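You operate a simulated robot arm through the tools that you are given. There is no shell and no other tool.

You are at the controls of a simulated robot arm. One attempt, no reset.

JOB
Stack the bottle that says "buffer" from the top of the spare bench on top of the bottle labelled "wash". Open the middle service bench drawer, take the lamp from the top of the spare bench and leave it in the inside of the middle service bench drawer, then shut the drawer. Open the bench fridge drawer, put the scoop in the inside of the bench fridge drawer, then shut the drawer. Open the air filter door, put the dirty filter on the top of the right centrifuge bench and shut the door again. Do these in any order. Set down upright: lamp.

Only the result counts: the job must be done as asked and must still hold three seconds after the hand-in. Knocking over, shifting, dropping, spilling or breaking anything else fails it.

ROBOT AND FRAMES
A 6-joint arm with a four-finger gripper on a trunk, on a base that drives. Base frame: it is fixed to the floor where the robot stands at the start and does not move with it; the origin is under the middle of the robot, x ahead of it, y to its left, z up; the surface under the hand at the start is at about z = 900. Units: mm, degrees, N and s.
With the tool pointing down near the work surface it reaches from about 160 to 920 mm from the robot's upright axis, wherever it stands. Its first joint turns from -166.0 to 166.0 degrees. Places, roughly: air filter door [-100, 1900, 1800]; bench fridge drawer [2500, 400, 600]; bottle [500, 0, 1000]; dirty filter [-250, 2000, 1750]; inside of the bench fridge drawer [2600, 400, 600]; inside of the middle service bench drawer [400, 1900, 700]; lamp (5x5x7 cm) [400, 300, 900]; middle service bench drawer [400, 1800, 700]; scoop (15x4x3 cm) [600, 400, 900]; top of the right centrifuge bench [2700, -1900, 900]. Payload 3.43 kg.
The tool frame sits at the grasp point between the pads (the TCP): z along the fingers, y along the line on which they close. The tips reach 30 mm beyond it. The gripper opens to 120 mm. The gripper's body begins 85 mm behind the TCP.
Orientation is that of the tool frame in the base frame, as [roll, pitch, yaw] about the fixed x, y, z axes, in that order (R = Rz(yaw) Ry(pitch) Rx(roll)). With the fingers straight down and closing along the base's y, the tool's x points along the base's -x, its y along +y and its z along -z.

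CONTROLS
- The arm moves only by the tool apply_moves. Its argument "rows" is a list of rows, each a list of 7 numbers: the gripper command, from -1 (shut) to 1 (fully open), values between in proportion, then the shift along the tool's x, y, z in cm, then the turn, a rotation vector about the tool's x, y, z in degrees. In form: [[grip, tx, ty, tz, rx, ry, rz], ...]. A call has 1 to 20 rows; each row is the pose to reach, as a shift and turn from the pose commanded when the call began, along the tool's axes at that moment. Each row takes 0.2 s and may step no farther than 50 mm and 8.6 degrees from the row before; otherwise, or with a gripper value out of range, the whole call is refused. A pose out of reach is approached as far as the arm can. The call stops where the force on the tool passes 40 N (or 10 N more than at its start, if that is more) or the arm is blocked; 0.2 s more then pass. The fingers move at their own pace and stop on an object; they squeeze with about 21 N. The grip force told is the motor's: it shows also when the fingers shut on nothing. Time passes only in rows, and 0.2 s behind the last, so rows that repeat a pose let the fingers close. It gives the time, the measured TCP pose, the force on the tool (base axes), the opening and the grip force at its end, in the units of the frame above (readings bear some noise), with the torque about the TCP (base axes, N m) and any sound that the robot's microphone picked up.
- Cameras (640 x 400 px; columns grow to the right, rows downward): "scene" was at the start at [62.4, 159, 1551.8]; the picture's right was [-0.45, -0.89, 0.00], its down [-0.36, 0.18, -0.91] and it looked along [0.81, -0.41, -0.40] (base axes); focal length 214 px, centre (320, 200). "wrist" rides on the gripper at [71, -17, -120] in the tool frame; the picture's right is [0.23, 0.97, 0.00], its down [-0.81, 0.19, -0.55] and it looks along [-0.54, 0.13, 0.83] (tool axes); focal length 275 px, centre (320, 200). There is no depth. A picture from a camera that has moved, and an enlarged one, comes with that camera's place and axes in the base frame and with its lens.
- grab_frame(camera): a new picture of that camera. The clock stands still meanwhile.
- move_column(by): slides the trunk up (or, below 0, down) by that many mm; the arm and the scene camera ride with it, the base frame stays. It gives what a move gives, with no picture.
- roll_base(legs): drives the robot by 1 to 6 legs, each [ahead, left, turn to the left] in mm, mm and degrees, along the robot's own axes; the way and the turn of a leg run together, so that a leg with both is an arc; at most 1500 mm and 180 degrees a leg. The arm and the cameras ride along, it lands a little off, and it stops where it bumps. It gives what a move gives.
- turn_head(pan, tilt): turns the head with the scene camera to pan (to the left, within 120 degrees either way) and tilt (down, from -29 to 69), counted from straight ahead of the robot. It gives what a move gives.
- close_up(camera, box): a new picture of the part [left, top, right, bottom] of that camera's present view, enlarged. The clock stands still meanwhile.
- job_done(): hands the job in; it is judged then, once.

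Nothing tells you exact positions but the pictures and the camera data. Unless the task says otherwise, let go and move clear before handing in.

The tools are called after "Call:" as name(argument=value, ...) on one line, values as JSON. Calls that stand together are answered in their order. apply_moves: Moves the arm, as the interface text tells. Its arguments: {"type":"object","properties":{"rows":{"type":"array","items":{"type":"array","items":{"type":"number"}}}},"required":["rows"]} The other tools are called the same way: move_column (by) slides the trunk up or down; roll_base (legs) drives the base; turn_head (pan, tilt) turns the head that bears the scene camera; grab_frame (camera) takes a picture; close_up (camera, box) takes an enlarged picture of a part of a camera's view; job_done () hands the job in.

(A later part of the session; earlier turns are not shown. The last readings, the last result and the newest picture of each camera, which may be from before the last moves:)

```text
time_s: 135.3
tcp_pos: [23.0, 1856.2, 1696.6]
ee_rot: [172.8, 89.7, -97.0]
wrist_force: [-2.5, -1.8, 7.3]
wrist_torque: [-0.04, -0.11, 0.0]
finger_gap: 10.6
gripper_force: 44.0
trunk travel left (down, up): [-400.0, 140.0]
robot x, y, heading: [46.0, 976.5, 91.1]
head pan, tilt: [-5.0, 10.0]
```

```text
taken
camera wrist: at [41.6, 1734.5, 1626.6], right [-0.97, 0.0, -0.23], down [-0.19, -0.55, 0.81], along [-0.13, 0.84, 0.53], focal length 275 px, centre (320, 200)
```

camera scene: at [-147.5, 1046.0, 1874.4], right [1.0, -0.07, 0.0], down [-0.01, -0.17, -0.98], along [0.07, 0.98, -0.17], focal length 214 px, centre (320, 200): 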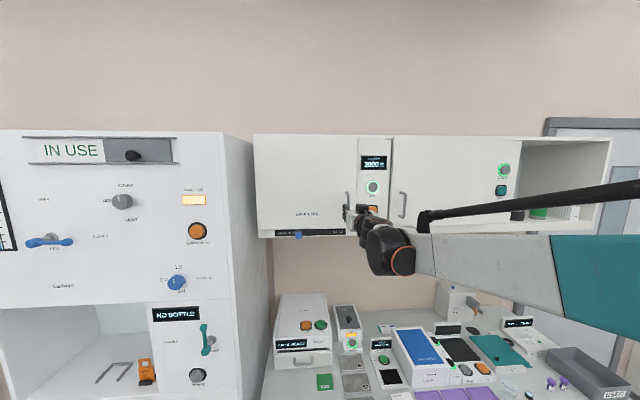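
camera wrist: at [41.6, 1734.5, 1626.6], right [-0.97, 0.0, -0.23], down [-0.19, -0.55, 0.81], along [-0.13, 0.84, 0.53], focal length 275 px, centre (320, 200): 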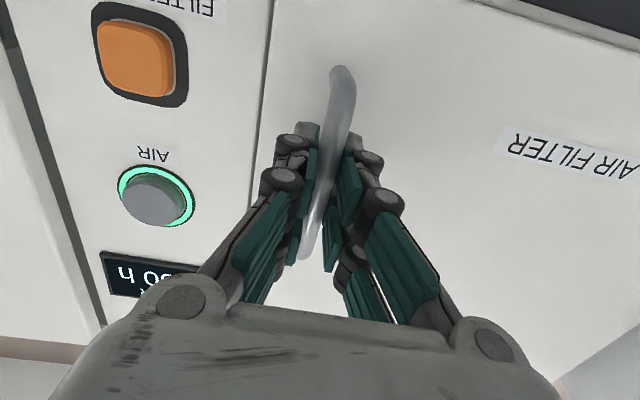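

The handle is gripped. I'll test-pull the door a few degrees along its arc.

Call:
apply_moves(rows=[[-1, 0, 0.1, -0.9, 0, 0, 0], [-1, 0, 0.23, -1.87, 0, 0, 0], [-1, 0, 0.44, -3.1, 0, 0, 0], [-1, 0, 0.44, -3.1, 0, 0, 0]])

Call:
grab_frame(camera="scene")

Call:
grab_frame(camera="wrist")

```text
time_s: 136.3
tcp_pos: [18.7, 1826.7, 1699.3]
ee_rot: [172.1, 89.6, -97.8]
wrist_force: [-2.2, 1.5, -8.9]
wrist_torque: [0.22, -0.12, -0.04]
finger_gap: 11.0
gripper_force: 43.9
trunk travel left (down, up): [-400.0, 140.0]
robot x, y, heading: [45.7, 977.8, 90.8]
head pan, tilt: [-5.0, 10.0]
```

```text
taken
camera scene: at [-148.0, 1048.3, 1874.2], right [1.0, -0.07, 0.0], down [-0.01, -0.17, -0.98], along [0.07, 0.98, -0.17], focal length 214 px, centre (320, 200)
```

scene: 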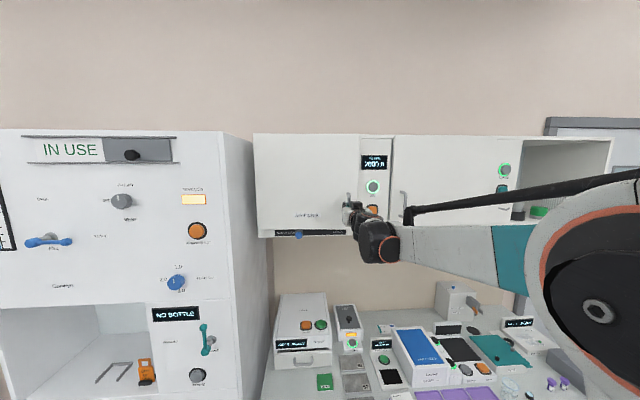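

```text
taken
camera wrist: at [36.7, 1705.9, 1626.8], right [-0.97, 0.0, -0.23], down [-0.19, -0.55, 0.82], along [-0.13, 0.84, 0.53], focal length 275 px, centre (320, 200)
```

wrist: 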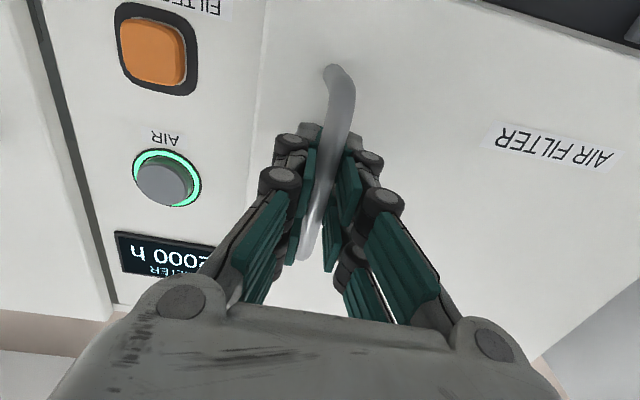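

The door swings freely. I'll continue along the arc to about 30°.

Call:
apply_moves(rows=[[-1, 0, 0.32, -1.53, 0, 0, 0], [-1, 0, 0.71, -3.05, 0, 0, 0], [-1, 0, 1.16, -4.54, 0, 0, 0], [-1, 0, 1.68, -6.02, 0, 0, 0], [-1, 0, 2.26, -7.47, 0, 0, 0], [-1, 0, 2.91, -8.9, 0, 0, 0], [-1, 0, 3.62, -10.3, 0, 0, 0], [-1, 0, 4.38, -11.66, 0, 0, 0], [-1, 0, 5.21, -12.99, 0, 0, 0], [-1, 0, 6.09, -14.28, 0, 0, 0], [-1, 0, 6.09, -14.28, 0, 0, 0]])

Call:
grab_frame(camera="scene")

Call:
grab_frame(camera="wrist")

```text
time_s: 138.7
tcp_pos: [-47.8, 1684.4, 1697.0]
ee_rot: [-166.3, 89.4, -76.2]
wrist_force: [-23.9, 18.4, 9.8]
wrist_torque: [0.11, 0.17, -0.13]
finger_gap: 12.4
gripper_force: 43.6
trunk travel left (down, up): [-400.0, 140.0]
robot x, y, heading: [45.5, 976.4, 90.6]
head pan, tilt: [-5.0, 10.0]
```

```text
taken
camera scene: at [-153.1, 1050.3, 1873.7], right [1.0, -0.07, 0.0], down [-0.01, -0.18, -0.98], along [0.07, 0.98, -0.18], focal length 214 px, centre (320, 200)
```

scene: 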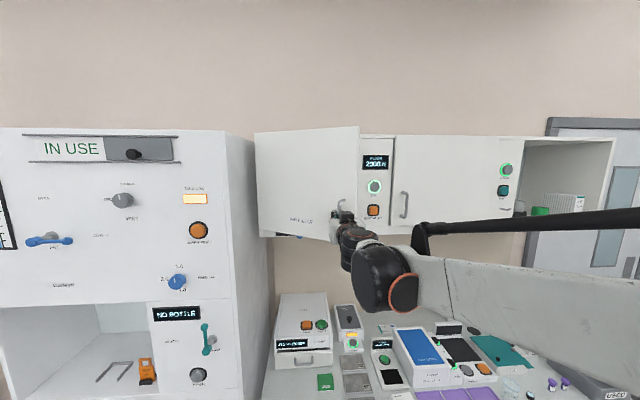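

```text
taken
camera wrist: at [-28.9, 1562.9, 1626.9], right [-0.97, 0.0, -0.23], down [-0.19, -0.55, 0.81], along [-0.13, 0.84, 0.53], focal length 275 px, centre (320, 200)
```

wrist: 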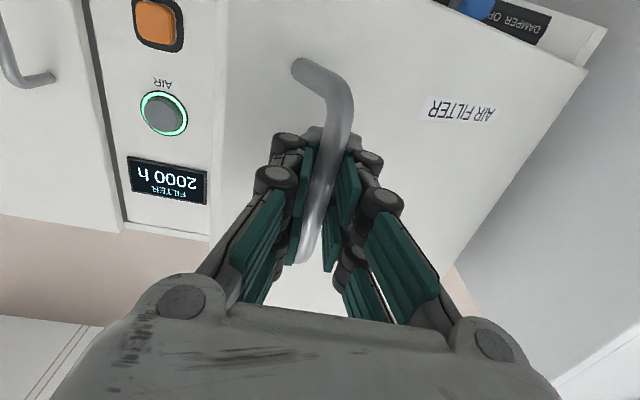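

The door is about 30° open with a small arc mismatch (radius is a bit shorter than assumed). I'll correct the arc and continue to about 55°.

Call:
apply_moves(rows=[[-1, 0, 0.66, -0.15, 0, 0, 0], [-1, 0, 1.65, -1.4, 0, 0, 0], [-1, 0, 2.68, -2.58, 0, 0, 0], [-1, 0, 3.77, -3.73, 0, 0, 0], [-1, 0, 4.91, -4.84, 0, 0, 0], [-1, 0, 6.09, -5.89, 0, 0, 0], [-1, 0, 7.32, -6.88, 0, 0, 0], [-1, 0, 8.59, -7.83, 0, 0, 0], [-1, 0, 9.91, -8.71, 0, 0, 0], [-1, 0, 11.26, -9.54, 0, 0, 0], [-1, 0, 12.64, -10.31, 0, 0, 0], [-1, 0, 12.64, -10.31, 0, 0, 0]])

Call:
grab_frame(camera="scene")

Call:
grab_frame(camera="wrist")

```text
time_s: 141.3
tcp_pos: [-170.0, 1582.6, 1697.3]
ee_rot: [-176.9, 89.4, -86.7]
wrist_force: [-12.1, 25.4, -4.2]
wrist_torque: [0.25, -0.33, -0.24]
finger_gap: 12.0
gripper_force: 42.9
trunk travel left (down, up): [-400.0, 140.0]
robot x, y, heading: [45.8, 978.2, 90.9]
head pan, tilt: [-5.0, 10.0]
```

```text
taken
camera scene: at [-150.3, 1053.3, 1873.8], right [1.0, -0.07, 0.0], down [-0.01, -0.18, -0.98], along [0.07, 0.98, -0.18], focal length 214 px, centre (320, 200)
```

scene: 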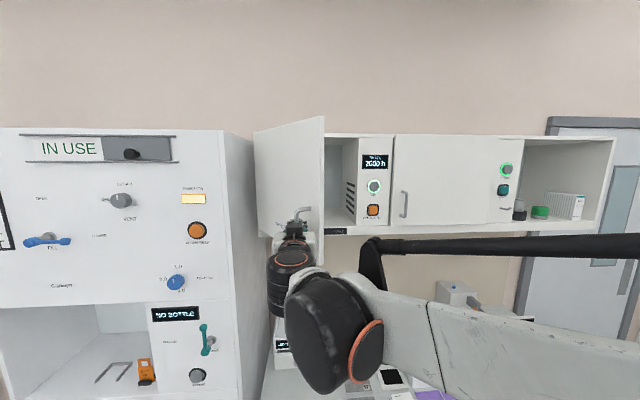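

```text
taken
camera wrist: at [-152.1, 1461.2, 1627.2], right [-0.97, 0.0, -0.23], down [-0.19, -0.55, 0.82], along [-0.13, 0.84, 0.53], focal length 275 px, centre (320, 200)
```

wrist: 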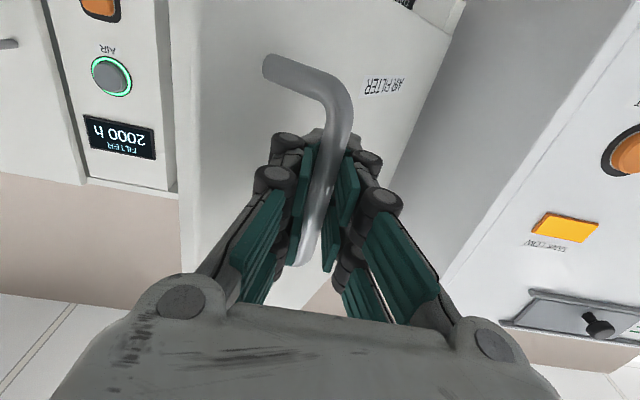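

Door at about 55°, working well. Continue to about 77°.

Call:
apply_moves(rows=[[-1, 0, 1.55, -0.44, 0, 0, 0], [-1, 0, 2.98, -1.08, 0, 0, 0], [-1, 0, 4.44, -1.65, 0, 0, 0], [-1, 0, 5.93, -2.17, 0, 0, 0], [-1, 0, 7.43, -2.61, 0, 0, 0], [-1, 0, 8.95, -2.99, 0, 0, 0], [-1, 0, 10.49, -3.31, 0, 0, 0], [-1, 0, 12.04, -3.56, 0, 0, 0], [-1, 0, 13.6, -3.74, 0, 0, 0], [-1, 0, 13.6, -3.74, 0, 0, 0]])

Call:
grab_frame(camera="scene")

Call:
grab_frame(camera="wrist")

```text
time_s: 143.5
tcp_pos: [-301.1, 1545.0, 1699.1]
ee_rot: [-174.3, 89.6, -84.3]
wrist_force: [-3.0, 31.6, 19.0]
wrist_torque: [0.63, -0.15, -0.15]
finger_gap: 11.4
gripper_force: 43.2
trunk travel left (down, up): [-400.0, 140.0]
robot x, y, heading: [48.1, 976.3, 91.0]
head pan, tilt: [-5.0, 10.0]
```

```text
taken
camera scene: at [-149.2, 1052.9, 1878.8], right [1.0, -0.05, 0.0], down [-0.01, -0.13, -0.99], along [0.05, 0.99, -0.13], focal length 214 px, centre (320, 200)
```

scene: 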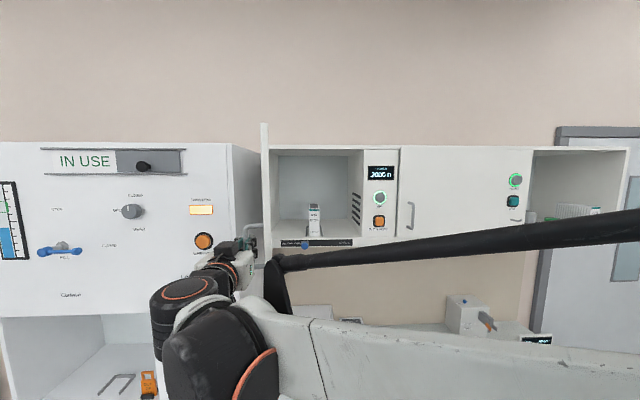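

```text
taken
camera wrist: at [-282.5, 1423.3, 1628.4], right [-0.97, 0.0, -0.23], down [-0.19, -0.55, 0.81], along [-0.13, 0.84, 0.53], focal length 275 px, centre (320, 200)
```

wrist: 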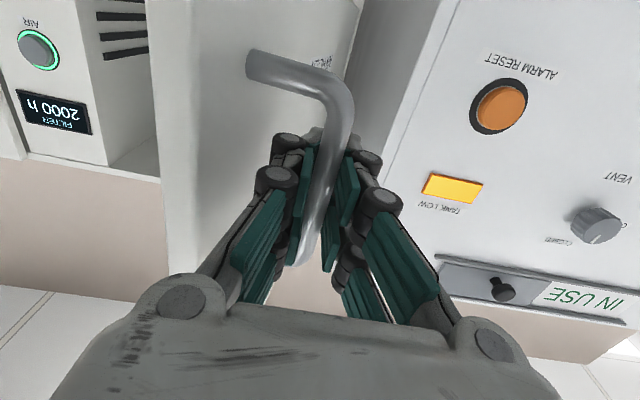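

The door is almost fully open and the filter inside is visible. I'll zoom in on it.

Call:
close_up(camera="scene", box=[240, 120, 400, 260])

```text
2.86 times, centred on (320, 190) of scene
camera zoom: at [-149.2, 1052.9, 1878.8], right [1.0, -0.05, 0.0], down [-0.01, -0.13, -0.99], along [0.05, 0.99, -0.13], focal length 613 px, centre (320, 229)
```

zoom: 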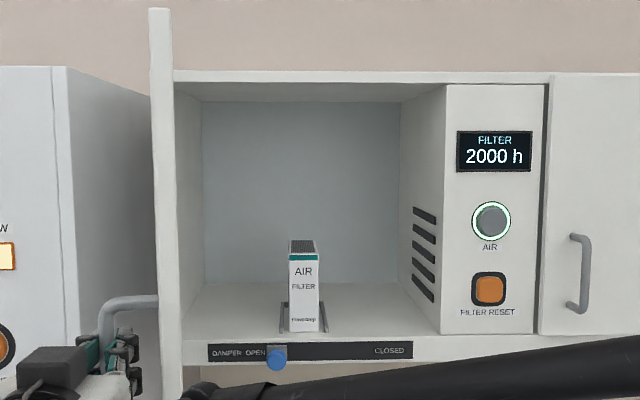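

The filter is a slim box (about 44 mm wide, standing in a cradle) near x = -129, front face y ≈ 1936. I'll release the handle and back the base straight away.

Call:
apply_moves(rows=[[-0.4, 0, 0, 0, 0, 0, 0], [-0.4, 0, 0, 0, 0, 0, 0], [-0.4, 0, 0, -1.5, 0, 0, 0], [-0.4, 0, 0, -3, 0, 0, 0], [-0.4, 0, 0, -3, 0, 0, 0]])

Call:
grab_frame(camera="wrist")

```text
time_s: 144.7
tcp_pos: [-304.9, 1511.2, 1698.9]
ee_rot: [171.1, 89.6, -98.7]
wrist_force: [0.2, -0.4, 0.0]
wrist_torque: [0.02, 0.0, 0.0]
finger_gap: 36.0
gripper_force: 0.0
trunk travel left (down, up): [-400.0, 140.0]
robot x, y, heading: [45.0, 975.7, 91.1]
head pan, tilt: [-5.0, 10.0]
```

```text
taken
camera wrist: at [-286.3, 1389.5, 1628.9], right [-0.97, 0.0, -0.23], down [-0.19, -0.55, 0.81], along [-0.13, 0.84, 0.53], focal length 275 px, centre (320, 200)
```

wrist: 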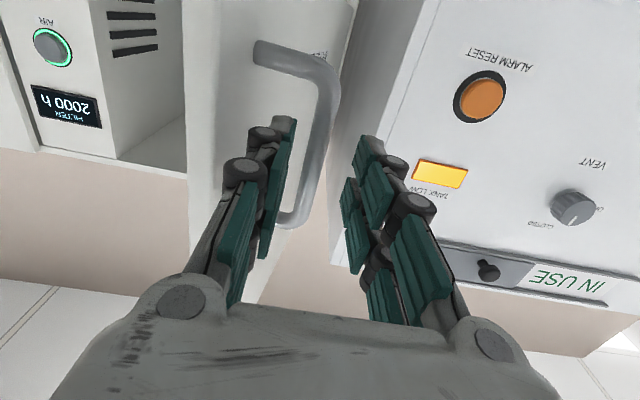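

Call:
roll_base(legs=[[-100, 0, 0]])

Call:
apply_moves(rows=[[0.4, 0, -4, 0, 0, 0, 0], [0.4, 0.5, -8, 0, 0, 0, 0], [0.4, 1, -12, 0, 0, 0, 0], [0.4, 1.5, -16, 0, 0, 0, 0], [0.4, 2, -17.6, 0, 0, 0, 0], [0.4, 2.4, -17.6, 0, 0, 0, 0], [0.4, 2.4, -17.6, 0, 0, 0, 0]])

Call:
grab_frame(camera="wrist")

Call:
grab_frame(camera="scene")

```text
time_s: 145.8
tcp_pos: [-303.2, 1405.3, 1700.6]
ee_rot: [166.7, 89.6, -103.0]
wrist_force: [-0.3, -0.9, 0.4]
wrist_torque: [0.0, -0.01, 0.02]
finger_gap: 36.0
gripper_force: 0.1
trunk travel left (down, up): [-400.0, 140.0]
robot x, y, heading: [49.1, 873.3, 90.9]
head pan, tilt: [-5.0, 10.0]
```

```text
time_s: 147.4
tcp_pos: [-127.0, 1408.8, 1674.3]
ee_rot: [169.3, 89.6, -100.4]
wrist_force: [0.4, -1.0, -0.7]
wrist_torque: [0.01, 0.04, 0.04]
finger_gap: 84.1
gripper_force: 0.0
trunk travel left (down, up): [-400.0, 140.0]
robot x, y, heading: [48.6, 871.6, 90.6]
head pan, tilt: [-5.0, 10.0]
```

```text
taken
camera wrist: at [-109.4, 1287.8, 1604.2], right [-0.97, 0.0, -0.23], down [-0.19, -0.55, 0.81], along [-0.13, 0.84, 0.53], focal length 275 px, centre (320, 200)
```

wrist: 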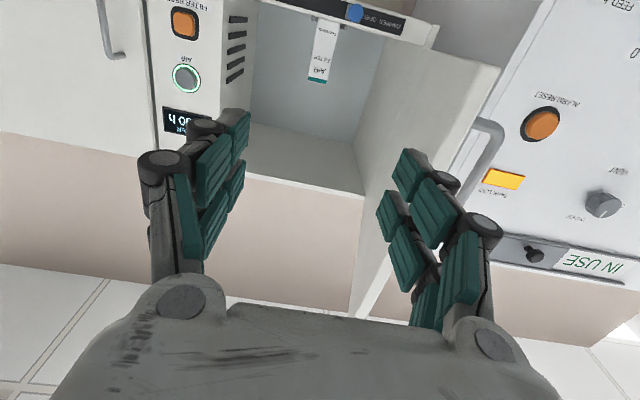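

```text
taken
camera scene: at [-146.0, 944.4, 1874.4], right [1.0, -0.07, 0.0], down [-0.01, -0.17, -0.98], along [0.07, 0.98, -0.17], focal length 214 px, centre (320, 200)
```

scene: 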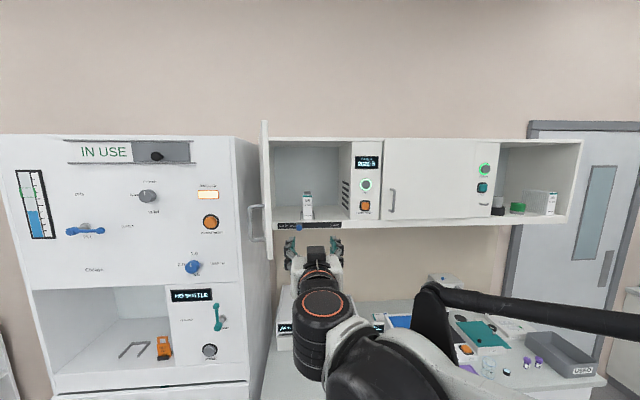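

Call:
close_up(camera="wrist", box=[250, 0, 420, 110])

Call:
close_up(camera="scene", box=[255, 130, 375, 240])

```text
3.64 times, centred on (335, 55) of wrist
camera zoom: at [-109.4, 1287.8, 1604.2], right [-0.97, 0.0, -0.23], down [-0.19, -0.55, 0.81], along [-0.13, 0.84, 0.53], focal length 1001 px, centre (266, 727)
```

zoom: 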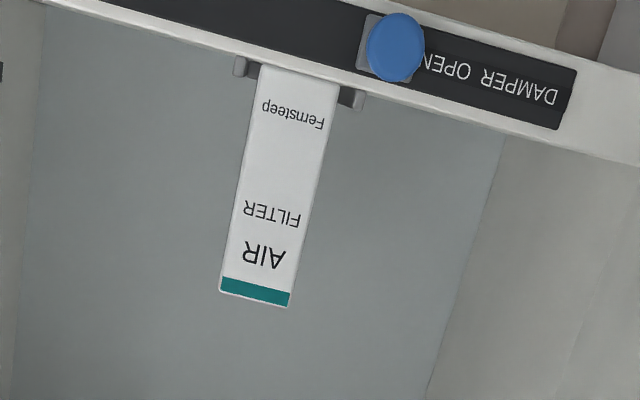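

```text
3.64 times, centred on (315, 185) of scene
camera zoom: at [-146.0, 944.4, 1874.4], right [1.0, -0.07, 0.0], down [-0.01, -0.17, -0.98], along [0.07, 0.98, -0.17], focal length 780 px, centre (338, 254)
```

zoom: 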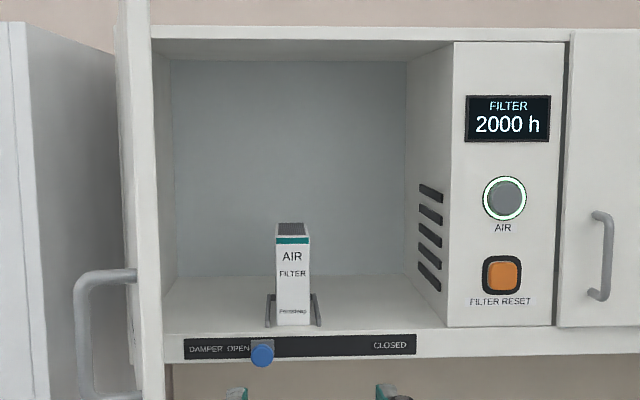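

The filter's front face is at about [-131, 1930], z from 1607 to 1723, 42 mm wide. I'll drive ahead 350 mm with the hand clear of the door, then check again.

Call:
roll_base(legs=[[350, 0, 0]])

Call:
grab_frame(camera="wrist")

Call:
grab_frame(camera="scene")

```text
time_s: 149.7
tcp_pos: [-131.1, 1765.1, 1673.6]
ee_rot: [170.8, 89.6, -99.1]
wrist_force: [0.7, 0.5, 0.6]
wrist_torque: [-0.02, 0.0, 0.0]
finger_gap: 84.0
gripper_force: 0.0
trunk travel left (down, up): [-400.0, 140.0]
robot x, y, heading: [44.7, 1226.1, 90.9]
head pan, tilt: [-5.0, 10.0]
```

```text
taken
camera wrist: at [-113.9, 1643.4, 1603.9], right [-0.97, 0.0, -0.23], down [-0.19, -0.55, 0.81], along [-0.13, 0.84, 0.53], focal length 275 px, centre (320, 200)
```

wrist: 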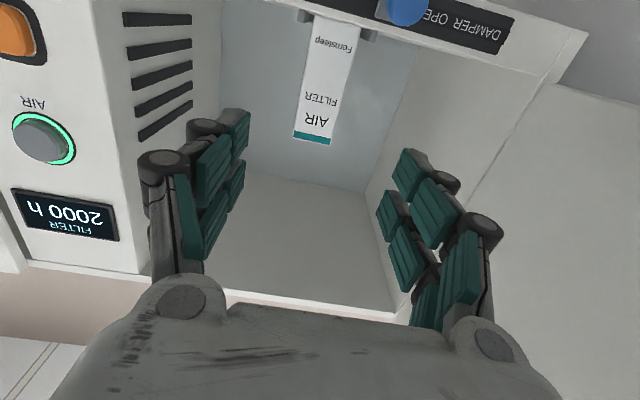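

```text
taken
camera scene: at [-150.9, 1300.2, 1874.3], right [1.0, -0.07, 0.0], down [-0.01, -0.17, -0.98], along [0.07, 0.98, -0.17], focal length 214 px, centre (320, 200)
```

scene: 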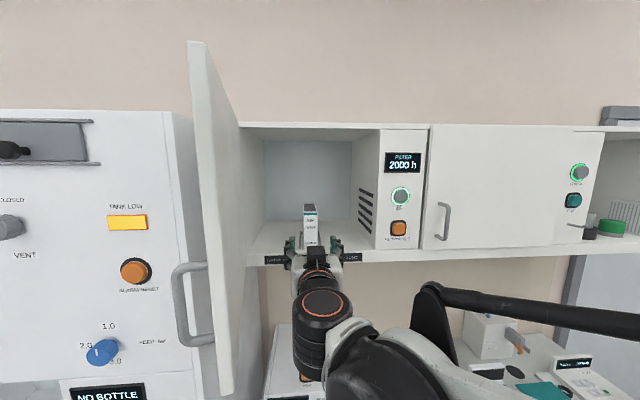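

Aligned. I'll advance 19.7 cm to straddle the filter, 7 mm higher to stay above its cradle rails.

Call:
apply_moves(rows=[[0.4, -0.7, 0.1, 4, 0, 0, 0], [0.4, -0.7, 0.1, 8, 0, 0, 0], [0.4, -0.7, 0.1, 12, 0, 0, 0], [0.4, -0.7, 0.1, 15, 0, 0, 0], [0.4, -0.7, 0.1, 17.5, 0, 0, 0], [0.4, -0.7, 0.1, 19.7, 0, 0, 0], [0.4, -0.7, 0.1, 19.7, 0, 0, 0]])

Call:
grab_frame(camera="wrist")

Call:
grab_frame(camera="scene")

```text
time_s: 151.3
tcp_pos: [-132.6, 1962.4, 1682.4]
ee_rot: [169.7, 89.6, -100.3]
wrist_force: [-0.4, 0.6, 0.1]
wrist_torque: [0.02, 0.01, 0.0]
finger_gap: 84.0
gripper_force: 0.1
trunk travel left (down, up): [-400.0, 140.0]
robot x, y, heading: [41.3, 1229.0, 90.9]
head pan, tilt: [-5.0, 10.0]
```

```text
taken
camera wrist: at [-115.0, 1840.7, 1611.1], right [-0.97, 0.0, -0.23], down [-0.19, -0.55, 0.81], along [-0.13, 0.84, 0.53], focal length 275 px, centre (320, 200)
```

wrist: 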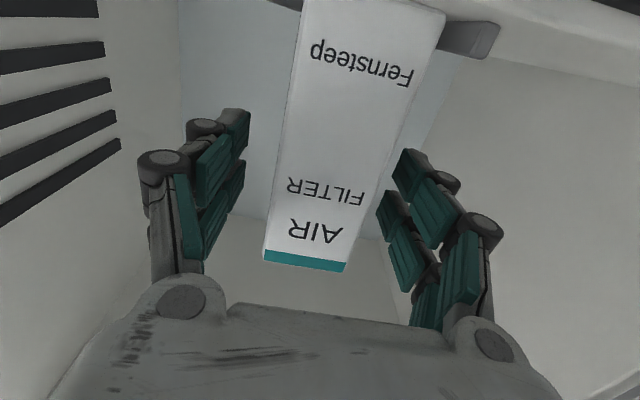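

```text
taken
camera scene: at [-163.4, 1298.7, 1874.9], right [1.0, 0.06, 0.0], down [0.01, -0.17, -0.99], along [-0.06, 0.98, -0.17], focal length 214 px, centre (320, 200)
```

scene: 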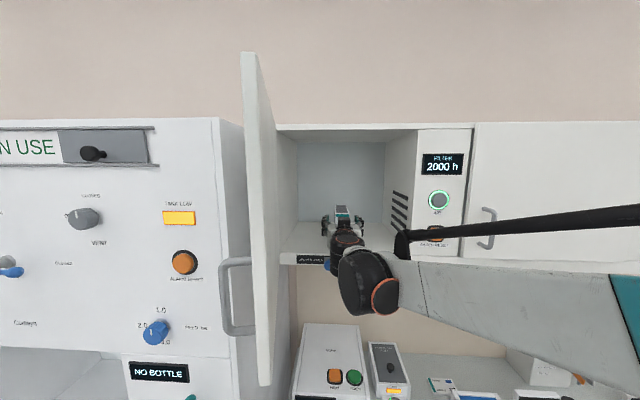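

Call:
apply_moves(rows=[[0, 0, 0, 0, 0, 0, 0], [-1, 0, 0, 0, 0, 0, 0], [-1, 0, 0, 0, 0, 0, 0], [-1, 0, 0, 0, 0, 0, 0]])

Call:
grab_frame(camera="wrist")

```text
time_s: 152.3
tcp_pos: [-133.8, 1962.2, 1681.2]
ee_rot: [169.7, 89.6, -100.1]
wrist_force: [-0.4, -0.1, 1.6]
wrist_torque: [0.2, -0.07, -0.03]
finger_gap: 44.8
gripper_force: 20.9
trunk travel left (down, up): [-400.0, 140.0]
robot x, y, heading: [42.4, 1229.0, 90.9]
head pan, tilt: [-5.0, 10.0]
```

```text
taken
camera wrist: at [-114.9, 1840.7, 1611.1], right [-0.97, 0.0, -0.23], down [-0.19, -0.55, 0.81], along [-0.13, 0.84, 0.53], focal length 275 px, centre (320, 200)
```

wrist: 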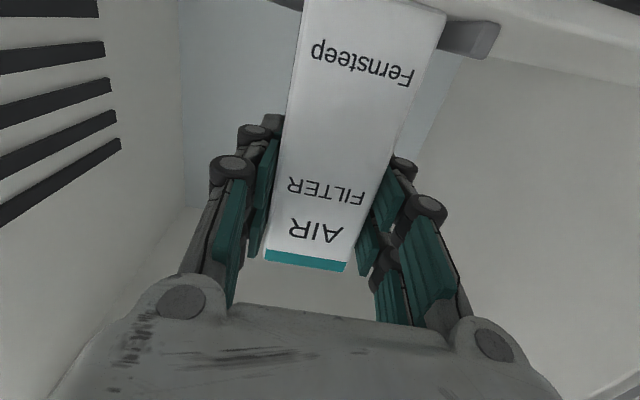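

The filter is gripped (44.8 mm). Lift slightly and check the force, then withdraw.

Call:
apply_moves(rows=[[-1, -0.5, 0, 0, 0, 0, 0], [-1, -1.2, 0, 0, 0, 0, 0], [-1, -2, 0, 0, 0, 0, 0], [-1, -2, 0, 0, 0, 0, 0]])

Call:
grab_frame(camera="wrist")

Call:
close_up(camera="scene", box=[270, 130, 450, 280])

```text
time_s: 153.3
tcp_pos: [-131.8, 1963.1, 1701.6]
ee_rot: [170.5, 89.6, -99.7]
wrist_force: [-0.1, 0.5, -2.3]
wrist_torque: [-0.08, -0.03, 0.02]
finger_gap: 44.9
gripper_force: 21.1
trunk travel left (down, up): [-400.0, 140.0]
robot x, y, heading: [41.5, 1227.5, 90.7]
head pan, tilt: [-5.0, 10.0]
```

```text
taken
camera wrist: at [-114.3, 1841.2, 1629.9], right [-0.97, 0.0, -0.23], down [-0.19, -0.55, 0.81], along [-0.12, 0.84, 0.53], focal length 275 px, centre (320, 200)
```

wrist: 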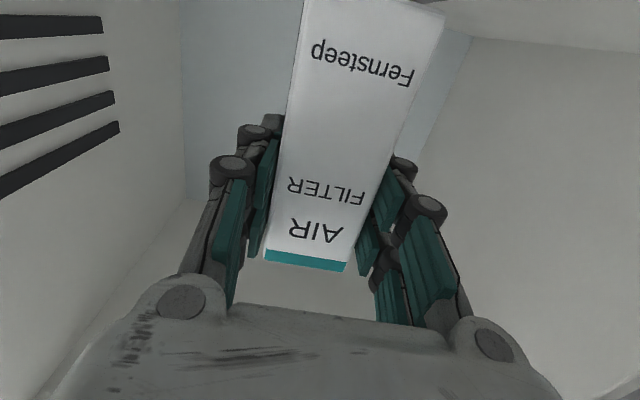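

```text
2.67 times, centred on (360, 205) of scene
camera zoom: at [-159.3, 1299.3, 1875.7], right [1.0, 0.02, 0.0], down [0.0, -0.16, -0.99], along [-0.02, 0.99, -0.16], focal length 572 px, centre (213, 187)
```

zoom: 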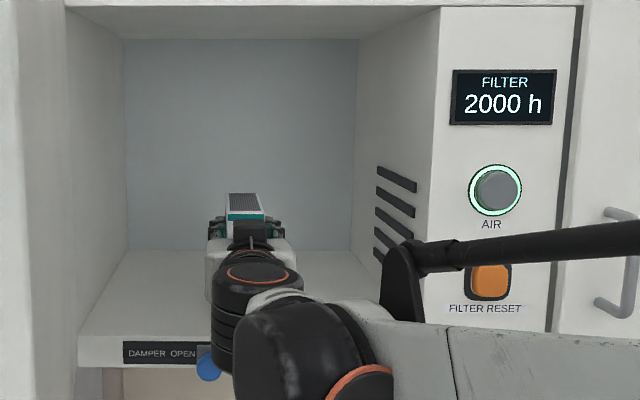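

The filter lifts freely (about 2.3 N). I'll raise it another 3 cm and back the base straight out.

Call:
apply_moves(rows=[[-1, -1.5, 0, 0, 0, 0, 0], [-1, -3, 0, 0, 0, 0, 0], [-1, -3, 0, 0, 0, 0, 0]])

Call:
roll_base(legs=[[-350, 0, 0]])

Call:
grab_frame(camera="scene")

Call:
grab_frame(camera="wrist")

```text
time_s: 154.1
tcp_pos: [-130.7, 1965.4, 1732.2]
ee_rot: [170.8, 89.6, -99.6]
wrist_force: [-0.3, -0.3, -2.2]
wrist_torque: [-0.08, -0.03, -0.03]
finger_gap: 44.8
gripper_force: 20.9
trunk travel left (down, up): [-400.0, 140.0]
robot x, y, heading: [41.2, 1229.5, 90.6]
head pan, tilt: [-5.0, 10.0]
```

```text
time_s: 156.4
tcp_pos: [-127.5, 1607.1, 1733.1]
ee_rot: [168.6, 89.7, -101.4]
wrist_force: [-0.2, -0.5, -1.2]
wrist_torque: [-0.05, 0.01, 0.0]
finger_gap: 44.8
gripper_force: 20.9
trunk travel left (down, up): [-400.0, 140.0]
robot x, y, heading: [49.8, 874.5, 90.9]
head pan, tilt: [-5.0, 10.0]
```

```text
taken
camera scene: at [-152.5, 942.7, 1878.0], right [1.0, 0.0, 0.0], down [0.0, -0.14, -0.99], along [0.0, 0.99, -0.14], focal length 214 px, centre (320, 200)
```

scene: 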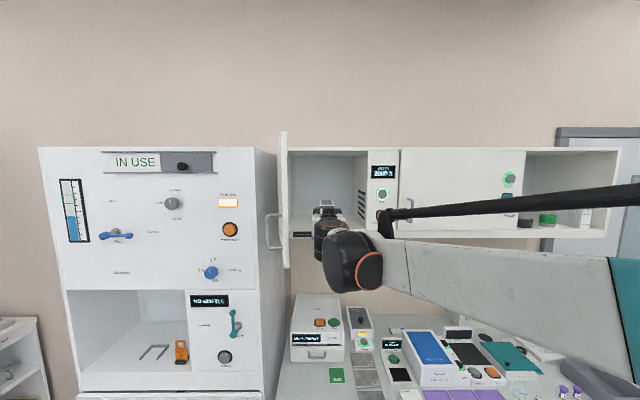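

```text
taken
camera wrist: at [-109.6, 1486.3, 1662.0], right [-0.97, 0.0, -0.23], down [-0.19, -0.55, 0.81], along [-0.13, 0.84, 0.53], focal length 275 px, centre (320, 200)
```

wrist: 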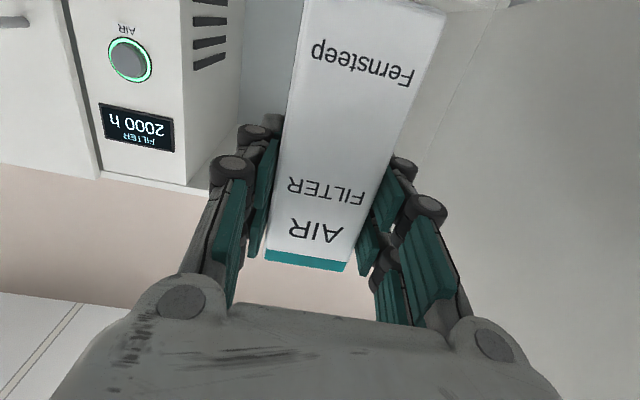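

The filter is out. Now I'll turn right to face +x, lower the trunk, and look down the route.

Call:
roll_base(legs=[[0, 0, -90.9]])

Call:
move_column(by=-300)

Call:
turn_head(pan=0, tilt=15)

Call:
grab_frame(camera="scene")

Call:
turn_head(pan=-40, tilt=15)

Call:
grab_frame(camera="scene")

```text
time_s: 160.8
tcp_pos: [791.4, 1014.8, 1731.7]
ee_rot: [169.2, 89.5, 166.7]
wrist_force: [0.3, 0.0, -2.3]
wrist_torque: [0.01, 0.09, 0.0]
finger_gap: 44.6
gripper_force: 21.0
trunk travel left (down, up): [-400.0, 140.0]
robot x, y, heading: [47.4, 872.1, -1.8]
head pan, tilt: [-5.0, 10.0]
```

```text
time_s: 163.8
tcp_pos: [789.1, 1013.7, 1433.7]
ee_rot: [169.6, 89.6, 166.9]
wrist_force: [0.4, -0.2, -1.2]
wrist_torque: [0.0, 0.06, 0.01]
finger_gap: 44.6
gripper_force: 20.6
trunk travel left (down, up): [-100.0, 440.0]
robot x, y, heading: [47.7, 870.4, -2.0]
head pan, tilt: [-5.0, 10.0]
```

```text
time_s: 164.4
tcp_pos: [790.6, 1014.2, 1432.8]
ee_rot: [169.8, 89.6, 167.1]
wrist_force: [-0.5, -0.1, -1.9]
wrist_torque: [-0.03, 0.08, 0.0]
finger_gap: 44.6
gripper_force: 20.7
trunk travel left (down, up): [-100.0, 440.0]
robot x, y, heading: [44.4, 872.3, -1.6]
head pan, tilt: [0.0, 15.0]
```

```text
taken
camera scene: at [126.0, 1073.8, 1577.3], right [-0.01, -1.0, 0.0], down [-0.14, 0.0, -0.99], along [0.99, -0.01, -0.14], focal length 214 px, centre (320, 200)
```

scene: 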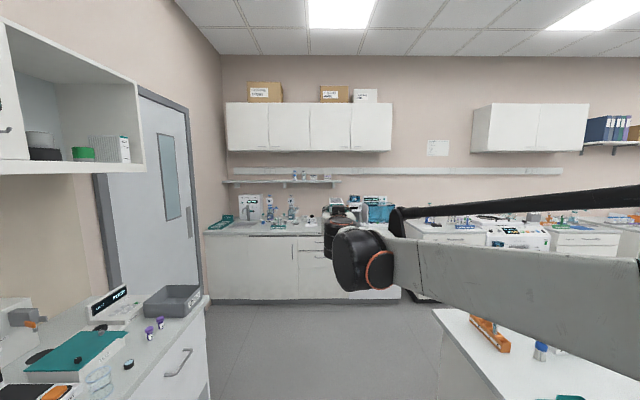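

```text
time_s: 165.5
tcp_pos: [790.0, 1013.9, 1433.0]
ee_rot: [169.7, 89.5, 167.0]
wrist_force: [-0.3, -0.2, -1.9]
wrist_torque: [-0.02, 0.1, 0.01]
finger_gap: 44.6
gripper_force: 21.2
trunk travel left (down, up): [-100.0, 440.0]
robot x, y, heading: [48.7, 871.2, -1.9]
head pan, tilt: [-40.0, 15.0]
```

```text
taken
camera scene: at [126.1, 1073.7, 1576.4], right [-0.01, -1.0, 0.0], down [-0.15, 0.0, -0.99], along [0.99, -0.01, -0.15], focal length 214 px, centre (320, 200)
```

scene: 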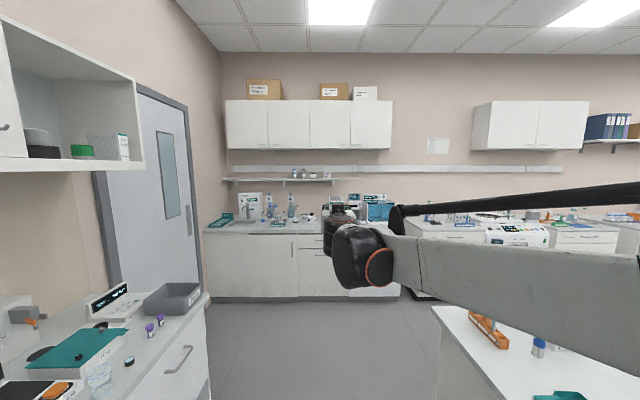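

The corridor ahead is clear. I'll straighten up and drive along it to the far aisle, then check before going right.

Call:
roll_base(legs=[[0, 0, 1.8], [1000, 0, 0], [550, 0, 0]])

Call:
turn_head(pan=-60, tilt=20)

Call:
grab_frame(camera="scene")

Call:
grab_frame(camera="wrist")

```text
time_s: 173.8
tcp_pos: [2344.1, 1000.0, 1432.1]
ee_rot: [170.3, 89.6, 167.8]
wrist_force: [-1.0, 0.2, -1.9]
wrist_torque: [0.02, 0.04, -0.03]
finger_gap: 44.7
gripper_force: 21.3
trunk travel left (down, up): [-100.0, 440.0]
robot x, y, heading: [1604.3, 855.9, -1.3]
head pan, tilt: [-40.0, 15.0]
```

```text
time_s: 174.7
tcp_pos: [2344.1, 999.3, 1430.9]
ee_rot: [169.3, 89.6, 166.7]
wrist_force: [-0.8, 0.5, -1.6]
wrist_torque: [-0.01, 0.07, 0.01]
finger_gap: 44.9
gripper_force: 21.4
trunk travel left (down, up): [-100.0, 440.0]
robot x, y, heading: [1600.1, 858.1, -1.5]
head pan, tilt: [-60.0, 20.0]
```

```text
taken
camera scene: at [1680.1, 1057.7, 1571.1], right [0.0, -1.0, 0.0], down [-0.21, 0.0, -0.98], along [0.98, 0.0, -0.21], focal length 214 px, centre (320, 200)
```

scene: 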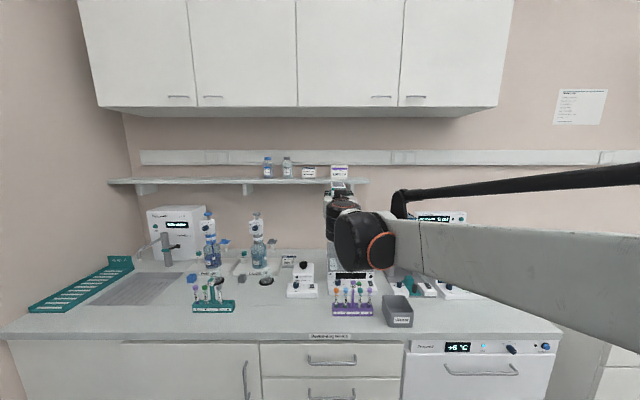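

```text
taken
camera wrist: at [2223.3, 988.0, 1361.4], right [0.04, 0.97, -0.23], down [-0.54, 0.21, 0.81], along [0.84, 0.09, 0.53], focal length 275 px, centre (320, 200)
```

wrist: 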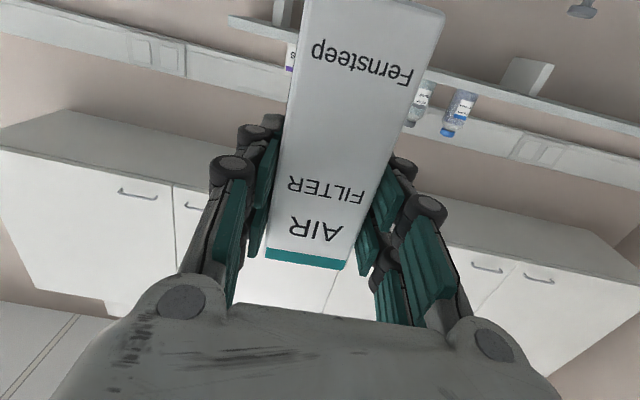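

The fridge (+8 °C) is right here for later. I'll turn to face down the aisle (−y) so I can see ahead while driving.

Call:
roll_base(legs=[[0, 0, -88.6]])

Call:
turn_head(pan=0, tilt=15)

Call:
grab_frame(camera="scene")

Call:
turn_head(pan=40, tilt=15)

Call:
grab_frame(camera="scene")

```text
time_s: 178.8
tcp_pos: [1766.5, 118.0, 1431.5]
ee_rot: [169.8, 89.6, 79.0]
wrist_force: [-0.4, 0.0, -0.6]
wrist_torque: [0.1, 0.01, 0.0]
finger_gap: 44.9
gripper_force: 20.9
trunk travel left (down, up): [-100.0, 440.0]
robot x, y, heading: [1601.9, 857.2, -90.0]
head pan, tilt: [-60.0, 20.0]
```

```text
time_s: 180.1
tcp_pos: [1767.2, 117.0, 1431.5]
ee_rot: [169.6, 89.6, 78.8]
wrist_force: [0.6, 0.6, -1.7]
wrist_torque: [0.09, 0.0, -0.04]
finger_gap: 44.7
gripper_force: 20.6
trunk travel left (down, up): [-100.0, 440.0]
robot x, y, heading: [1599.4, 855.3, -89.6]
head pan, tilt: [0.0, 15.0]
```

```text
taken
camera scene: at [1805.0, 783.8, 1567.1], right [-1.0, -0.04, 0.0], down [-0.01, 0.25, -0.97], along [0.04, -0.97, -0.25], focal length 214 px, centre (320, 200)
```

scene: 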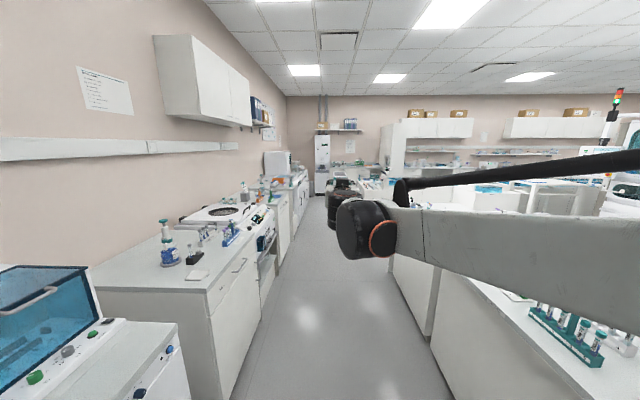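

```text
time_s: 181.2
tcp_pos: [1766.4, 118.9, 1432.5]
ee_rot: [169.5, 89.6, 78.7]
wrist_force: [0.8, -0.4, -1.7]
wrist_torque: [0.09, 0.0, 0.02]
finger_gap: 44.6
gripper_force: 21.2
trunk travel left (down, up): [-100.0, 440.0]
robot x, y, heading: [1601.1, 855.6, -89.9]
head pan, tilt: [40.0, 15.0]
```

```text
taken
camera scene: at [1860.8, 805.0, 1566.2], right [-0.77, -0.63, 0.0], down [-0.16, 0.2, -0.97], along [0.61, -0.75, -0.26], focal length 214 px, centre (320, 200)
```

scene: 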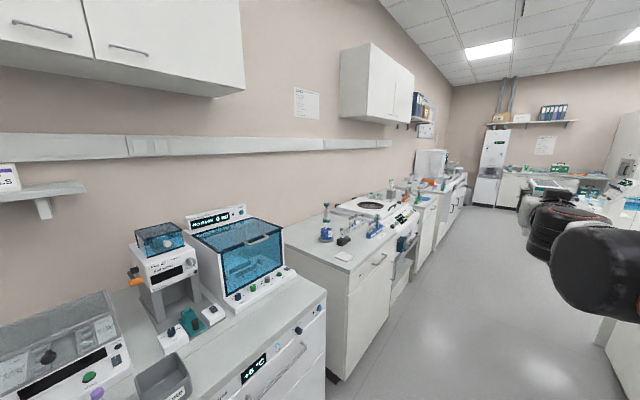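

The aisle is clear. I'll drive ahead 1500 mm and look at the centrifuge benches.

Call:
roll_base(legs=[[1500, 0, 0]])

Call:
turn_head(pan=50, tilt=20)

Call:
grab_frame(camera="scene")

Call:
turn_head(pan=90, tilt=20)

Call:
grab_frame(camera="scene")

```text
time_s: 188.6
tcp_pos: [1798.0, -1383.7, 1432.3]
ee_rot: [169.8, 89.5, 79.9]
wrist_force: [0.3, -0.2, -1.7]
wrist_torque: [0.08, 0.01, -0.01]
finger_gap: 44.8
gripper_force: 21.4
trunk travel left (down, up): [-100.0, 440.0]
robot x, y, heading: [1621.3, -651.6, -88.8]
head pan, tilt: [40.0, 15.0]
```

```text
time_s: 189.3
tcp_pos: [1797.9, -1384.5, 1431.1]
ee_rot: [169.4, 89.6, 79.7]
wrist_force: [-0.4, 0.2, -0.8]
wrist_torque: [0.1, 0.02, 0.0]
finger_gap: 44.6
gripper_force: 21.0
trunk travel left (down, up): [-100.0, 440.0]
robot x, y, heading: [1620.8, -651.9, -88.9]
head pan, tilt: [50.0, 20.0]
```

```text
taken
camera scene: at [1882.6, -692.6, 1557.8], right [-0.73, -0.68, 0.0], down [-0.24, 0.25, -0.94], along [0.64, -0.68, -0.34], focal length 214 px, centre (320, 200)
```

scene: 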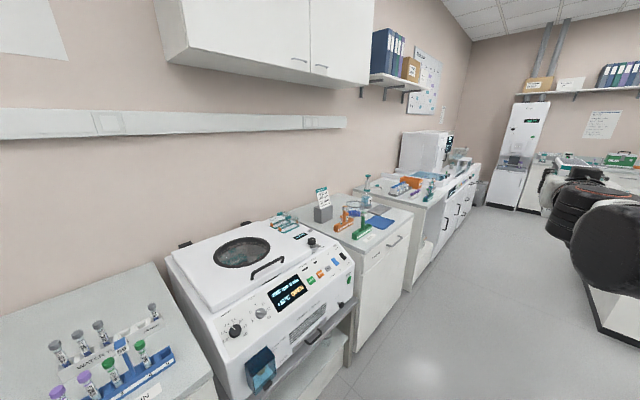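

```text
time_s: 190.4
tcp_pos: [1798.1, -1384.1, 1430.9]
ee_rot: [169.6, 89.6, 79.9]
wrist_force: [0.5, -0.2, -1.9]
wrist_torque: [0.07, 0.0, 0.01]
finger_gap: 44.6
gripper_force: 20.3
trunk travel left (down, up): [-100.0, 440.0]
robot x, y, heading: [1621.3, -647.9, -89.0]
head pan, tilt: [90.0, 20.0]
```

```text
taken
camera scene: at [1882.9, -692.2, 1557.2], right [-0.73, -0.69, 0.0], down [-0.24, 0.26, -0.94], along [0.64, -0.68, -0.35], focal length 214 px, centre (320, 200)
```

scene: 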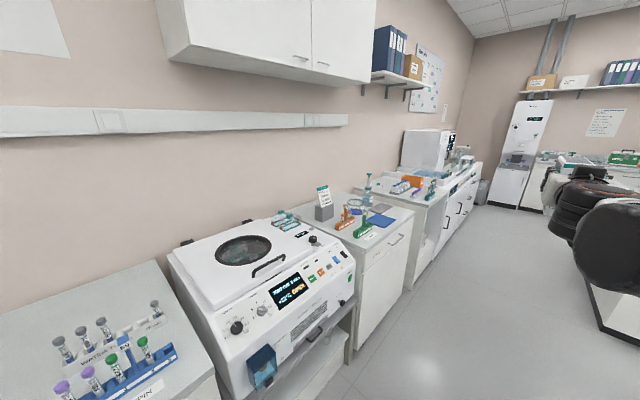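

The right centrifuge bench is the one past the centrifuge, with the racks and blue mat. I'll drive on to be opposite it and turn to face it.

Call:
roll_base(legs=[[1150, 0, 0], [0, 0, 89]])

Call:
turn_head(pan=0, tilt=25)

Call:
grab_frame(camera="scene")

Call:
turn_head(pan=-20, tilt=25)

Call:
grab_frame(camera="scene")

```text
time_s: 200.0
tcp_pos: [2386.0, -1613.3, 1431.8]
ee_rot: [169.7, 89.5, 169.9]
wrist_force: [0.3, 0.3, -1.2]
wrist_torque: [0.01, 0.11, 0.01]
finger_gap: 44.9
gripper_force: 20.5
trunk travel left (down, up): [-100.0, 440.0]
robot x, y, heading: [1649.2, -1793.8, 1.2]
head pan, tilt: [90.0, 20.0]
```

```text
time_s: 201.7
tcp_pos: [2385.9, -1613.0, 1432.4]
ee_rot: [169.8, 89.7, 170.0]
wrist_force: [-0.8, 0.0, -1.8]
wrist_torque: [-0.01, 0.09, 0.0]
finger_gap: 44.8
gripper_force: 20.9
trunk travel left (down, up): [-100.0, 440.0]
robot x, y, heading: [1654.0, -1792.0, 1.3]
head pan, tilt: [0.0, 25.0]
```

```text
taken
camera scene: at [1719.5, -1584.1, 1550.3], right [0.08, -1.0, 0.0], down [-0.42, -0.03, -0.91], along [0.9, 0.07, -0.42], focal length 214 px, centre (320, 200)
```

scene: 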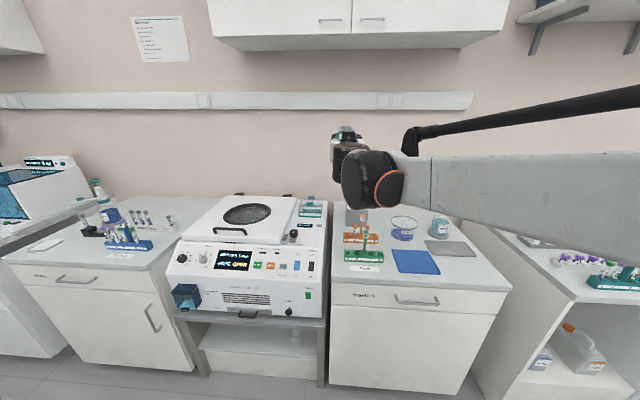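

```text
time_s: 202.5
tcp_pos: [2385.4, -1612.9, 1431.7]
ee_rot: [169.4, 89.6, 169.7]
wrist_force: [-0.2, 0.3, -2.0]
wrist_torque: [-0.02, 0.12, 0.02]
finger_gap: 44.8
gripper_force: 21.2
trunk travel left (down, up): [-100.0, 440.0]
robot x, y, heading: [1649.9, -1793.2, 1.0]
head pan, tilt: [-20.0, 25.0]
```

```text
taken
camera scene: at [1719.4, -1584.3, 1550.4], right [0.07, -1.0, 0.0], down [-0.42, -0.03, -0.91], along [0.91, 0.07, -0.42], focal length 214 px, centre (320, 200)
```

scene: 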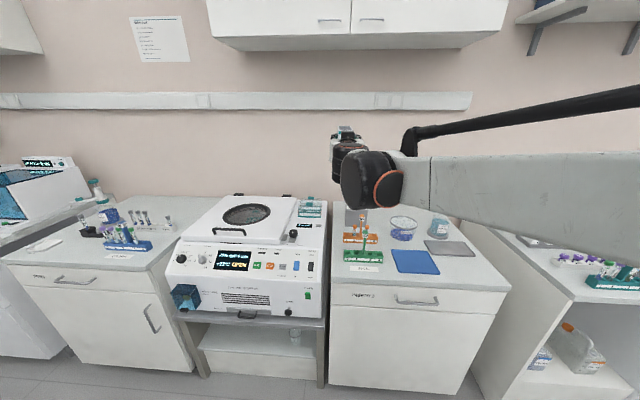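

The free spot on this bench is the front right, around [2450, -2150], in front of the grey mat. I'll shift the base right so the hand lines up with it.

Call:
roll_base(legs=[[0, -535, 0]])

Call:
turn_head(pan=0, tilt=30)

Call:
grab_frame(camera="scene")

Call:
close_up(camera="scene", box=[200, 170, 460, 330])

```text
time_s: 205.7
tcp_pos: [2398.2, -2153.1, 1431.4]
ee_rot: [168.8, 89.6, 169.6]
wrist_force: [0.9, 0.9, -2.1]
wrist_torque: [0.0, 0.07, 0.04]
finger_gap: 44.7
gripper_force: 20.9
trunk travel left (down, up): [-100.0, 440.0]
robot x, y, heading: [1668.2, -2336.2, 1.7]
head pan, tilt: [-20.0, 25.0]
```

```text
time_s: 206.5
tcp_pos: [2398.9, -2154.2, 1431.8]
ee_rot: [168.8, 89.6, 169.6]
wrist_force: [-0.5, -0.7, -1.3]
wrist_torque: [0.01, 0.08, -0.01]
finger_gap: 44.7
gripper_force: 21.4
trunk travel left (down, up): [-100.0, 440.0]
robot x, y, heading: [1668.0, -2334.8, 1.7]
head pan, tilt: [0.0, 30.0]
```

```text
taken
camera scene: at [1731.2, -2129.5, 1547.8], right [0.09, -1.0, 0.0], down [-0.44, -0.04, -0.9], along [0.89, 0.08, -0.44], focal length 214 px, centre (320, 200)
```

scene: 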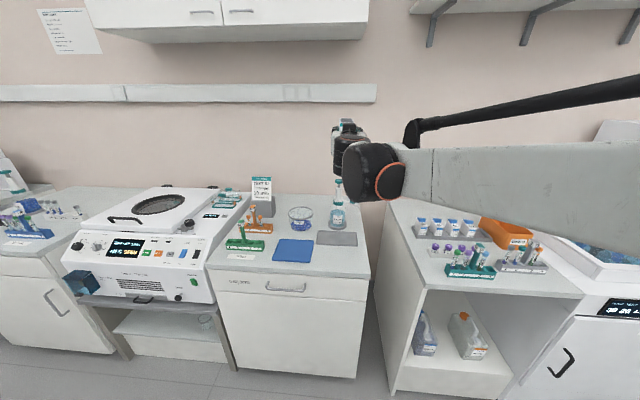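

```text
2.46 times, centred on (330, 250) of scene
camera zoom: at [1731.2, -2129.5, 1547.8], right [0.09, -1.0, 0.0], down [-0.44, -0.04, -0.9], along [0.89, 0.08, -0.44], focal length 528 px, centre (295, 77)
```

zoom: 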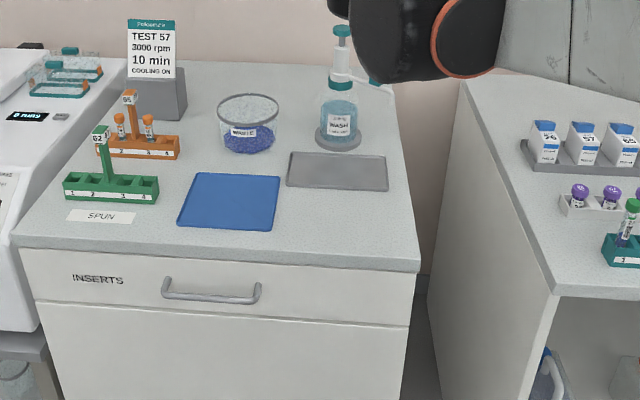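

Free area is x≈2400–2560, y≈-2045…-2270. I'll lower the trunk fully and then lower the arm in stages.

Call:
move_column(by=-100)

Call:
apply_moves(rows=[[-1, 4, 0, 1, 0, 0, 0], [-1, 8, 0, 2, 0, 0, 0], [-1, 12, 0, 3, 0, 0, 0], [-1, 16, 0, 4, 0, 0, 0], [-1, 20, 0, 4.6, 0, 0, 0], [-1, 20, 0, 4.6, 0, 0, 0]])

Call:
grab_frame(camera="scene")

Call:
grab_frame(camera="wrist")

```text
time_s: 207.8
tcp_pos: [2400.1, -2152.9, 1332.3]
ee_rot: [169.3, 89.6, 170.0]
wrist_force: [-0.3, -0.2, -1.2]
wrist_torque: [0.01, 0.06, 0.01]
finger_gap: 44.6
gripper_force: 20.8
trunk travel left (down, up): [0.0, 540.0]
robot x, y, heading: [1663.6, -2337.0, 1.6]
head pan, tilt: [0.0, 30.0]
```

```text
time_s: 209.2
tcp_pos: [2443.9, -2153.9, 1130.4]
ee_rot: [170.9, 89.6, 171.5]
wrist_force: [0.9, -0.1, -2.1]
wrist_torque: [0.03, 0.1, -0.03]
finger_gap: 44.6
gripper_force: 20.9
trunk travel left (down, up): [0.0, 540.0]
robot x, y, heading: [1666.1, -2335.7, 1.6]
head pan, tilt: [0.0, 30.0]
```

```text
taken
camera scene: at [1730.8, -2134.5, 1442.0], right [0.03, -1.0, 0.0], down [-0.5, -0.01, -0.87], along [0.87, 0.03, -0.5], focal length 214 px, centre (320, 200)
```

scene: 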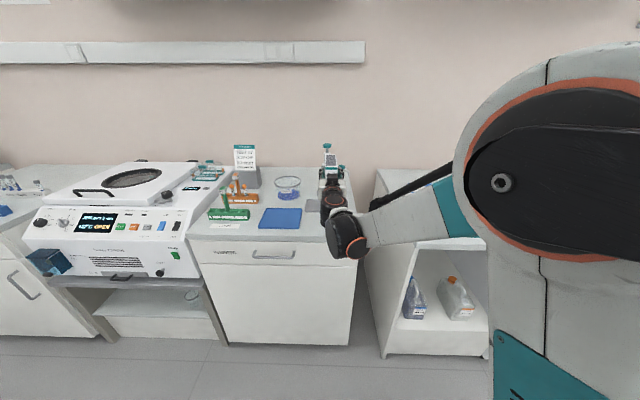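

```text
taken
camera wrist: at [2324.6, -2172.8, 1059.8], right [-0.01, 0.97, -0.23], down [-0.55, 0.18, 0.81], along [0.84, 0.14, 0.53], focal length 275 px, centre (320, 200)
```

wrist: 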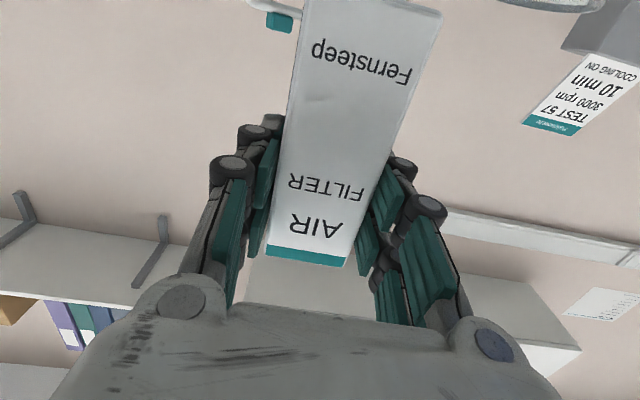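

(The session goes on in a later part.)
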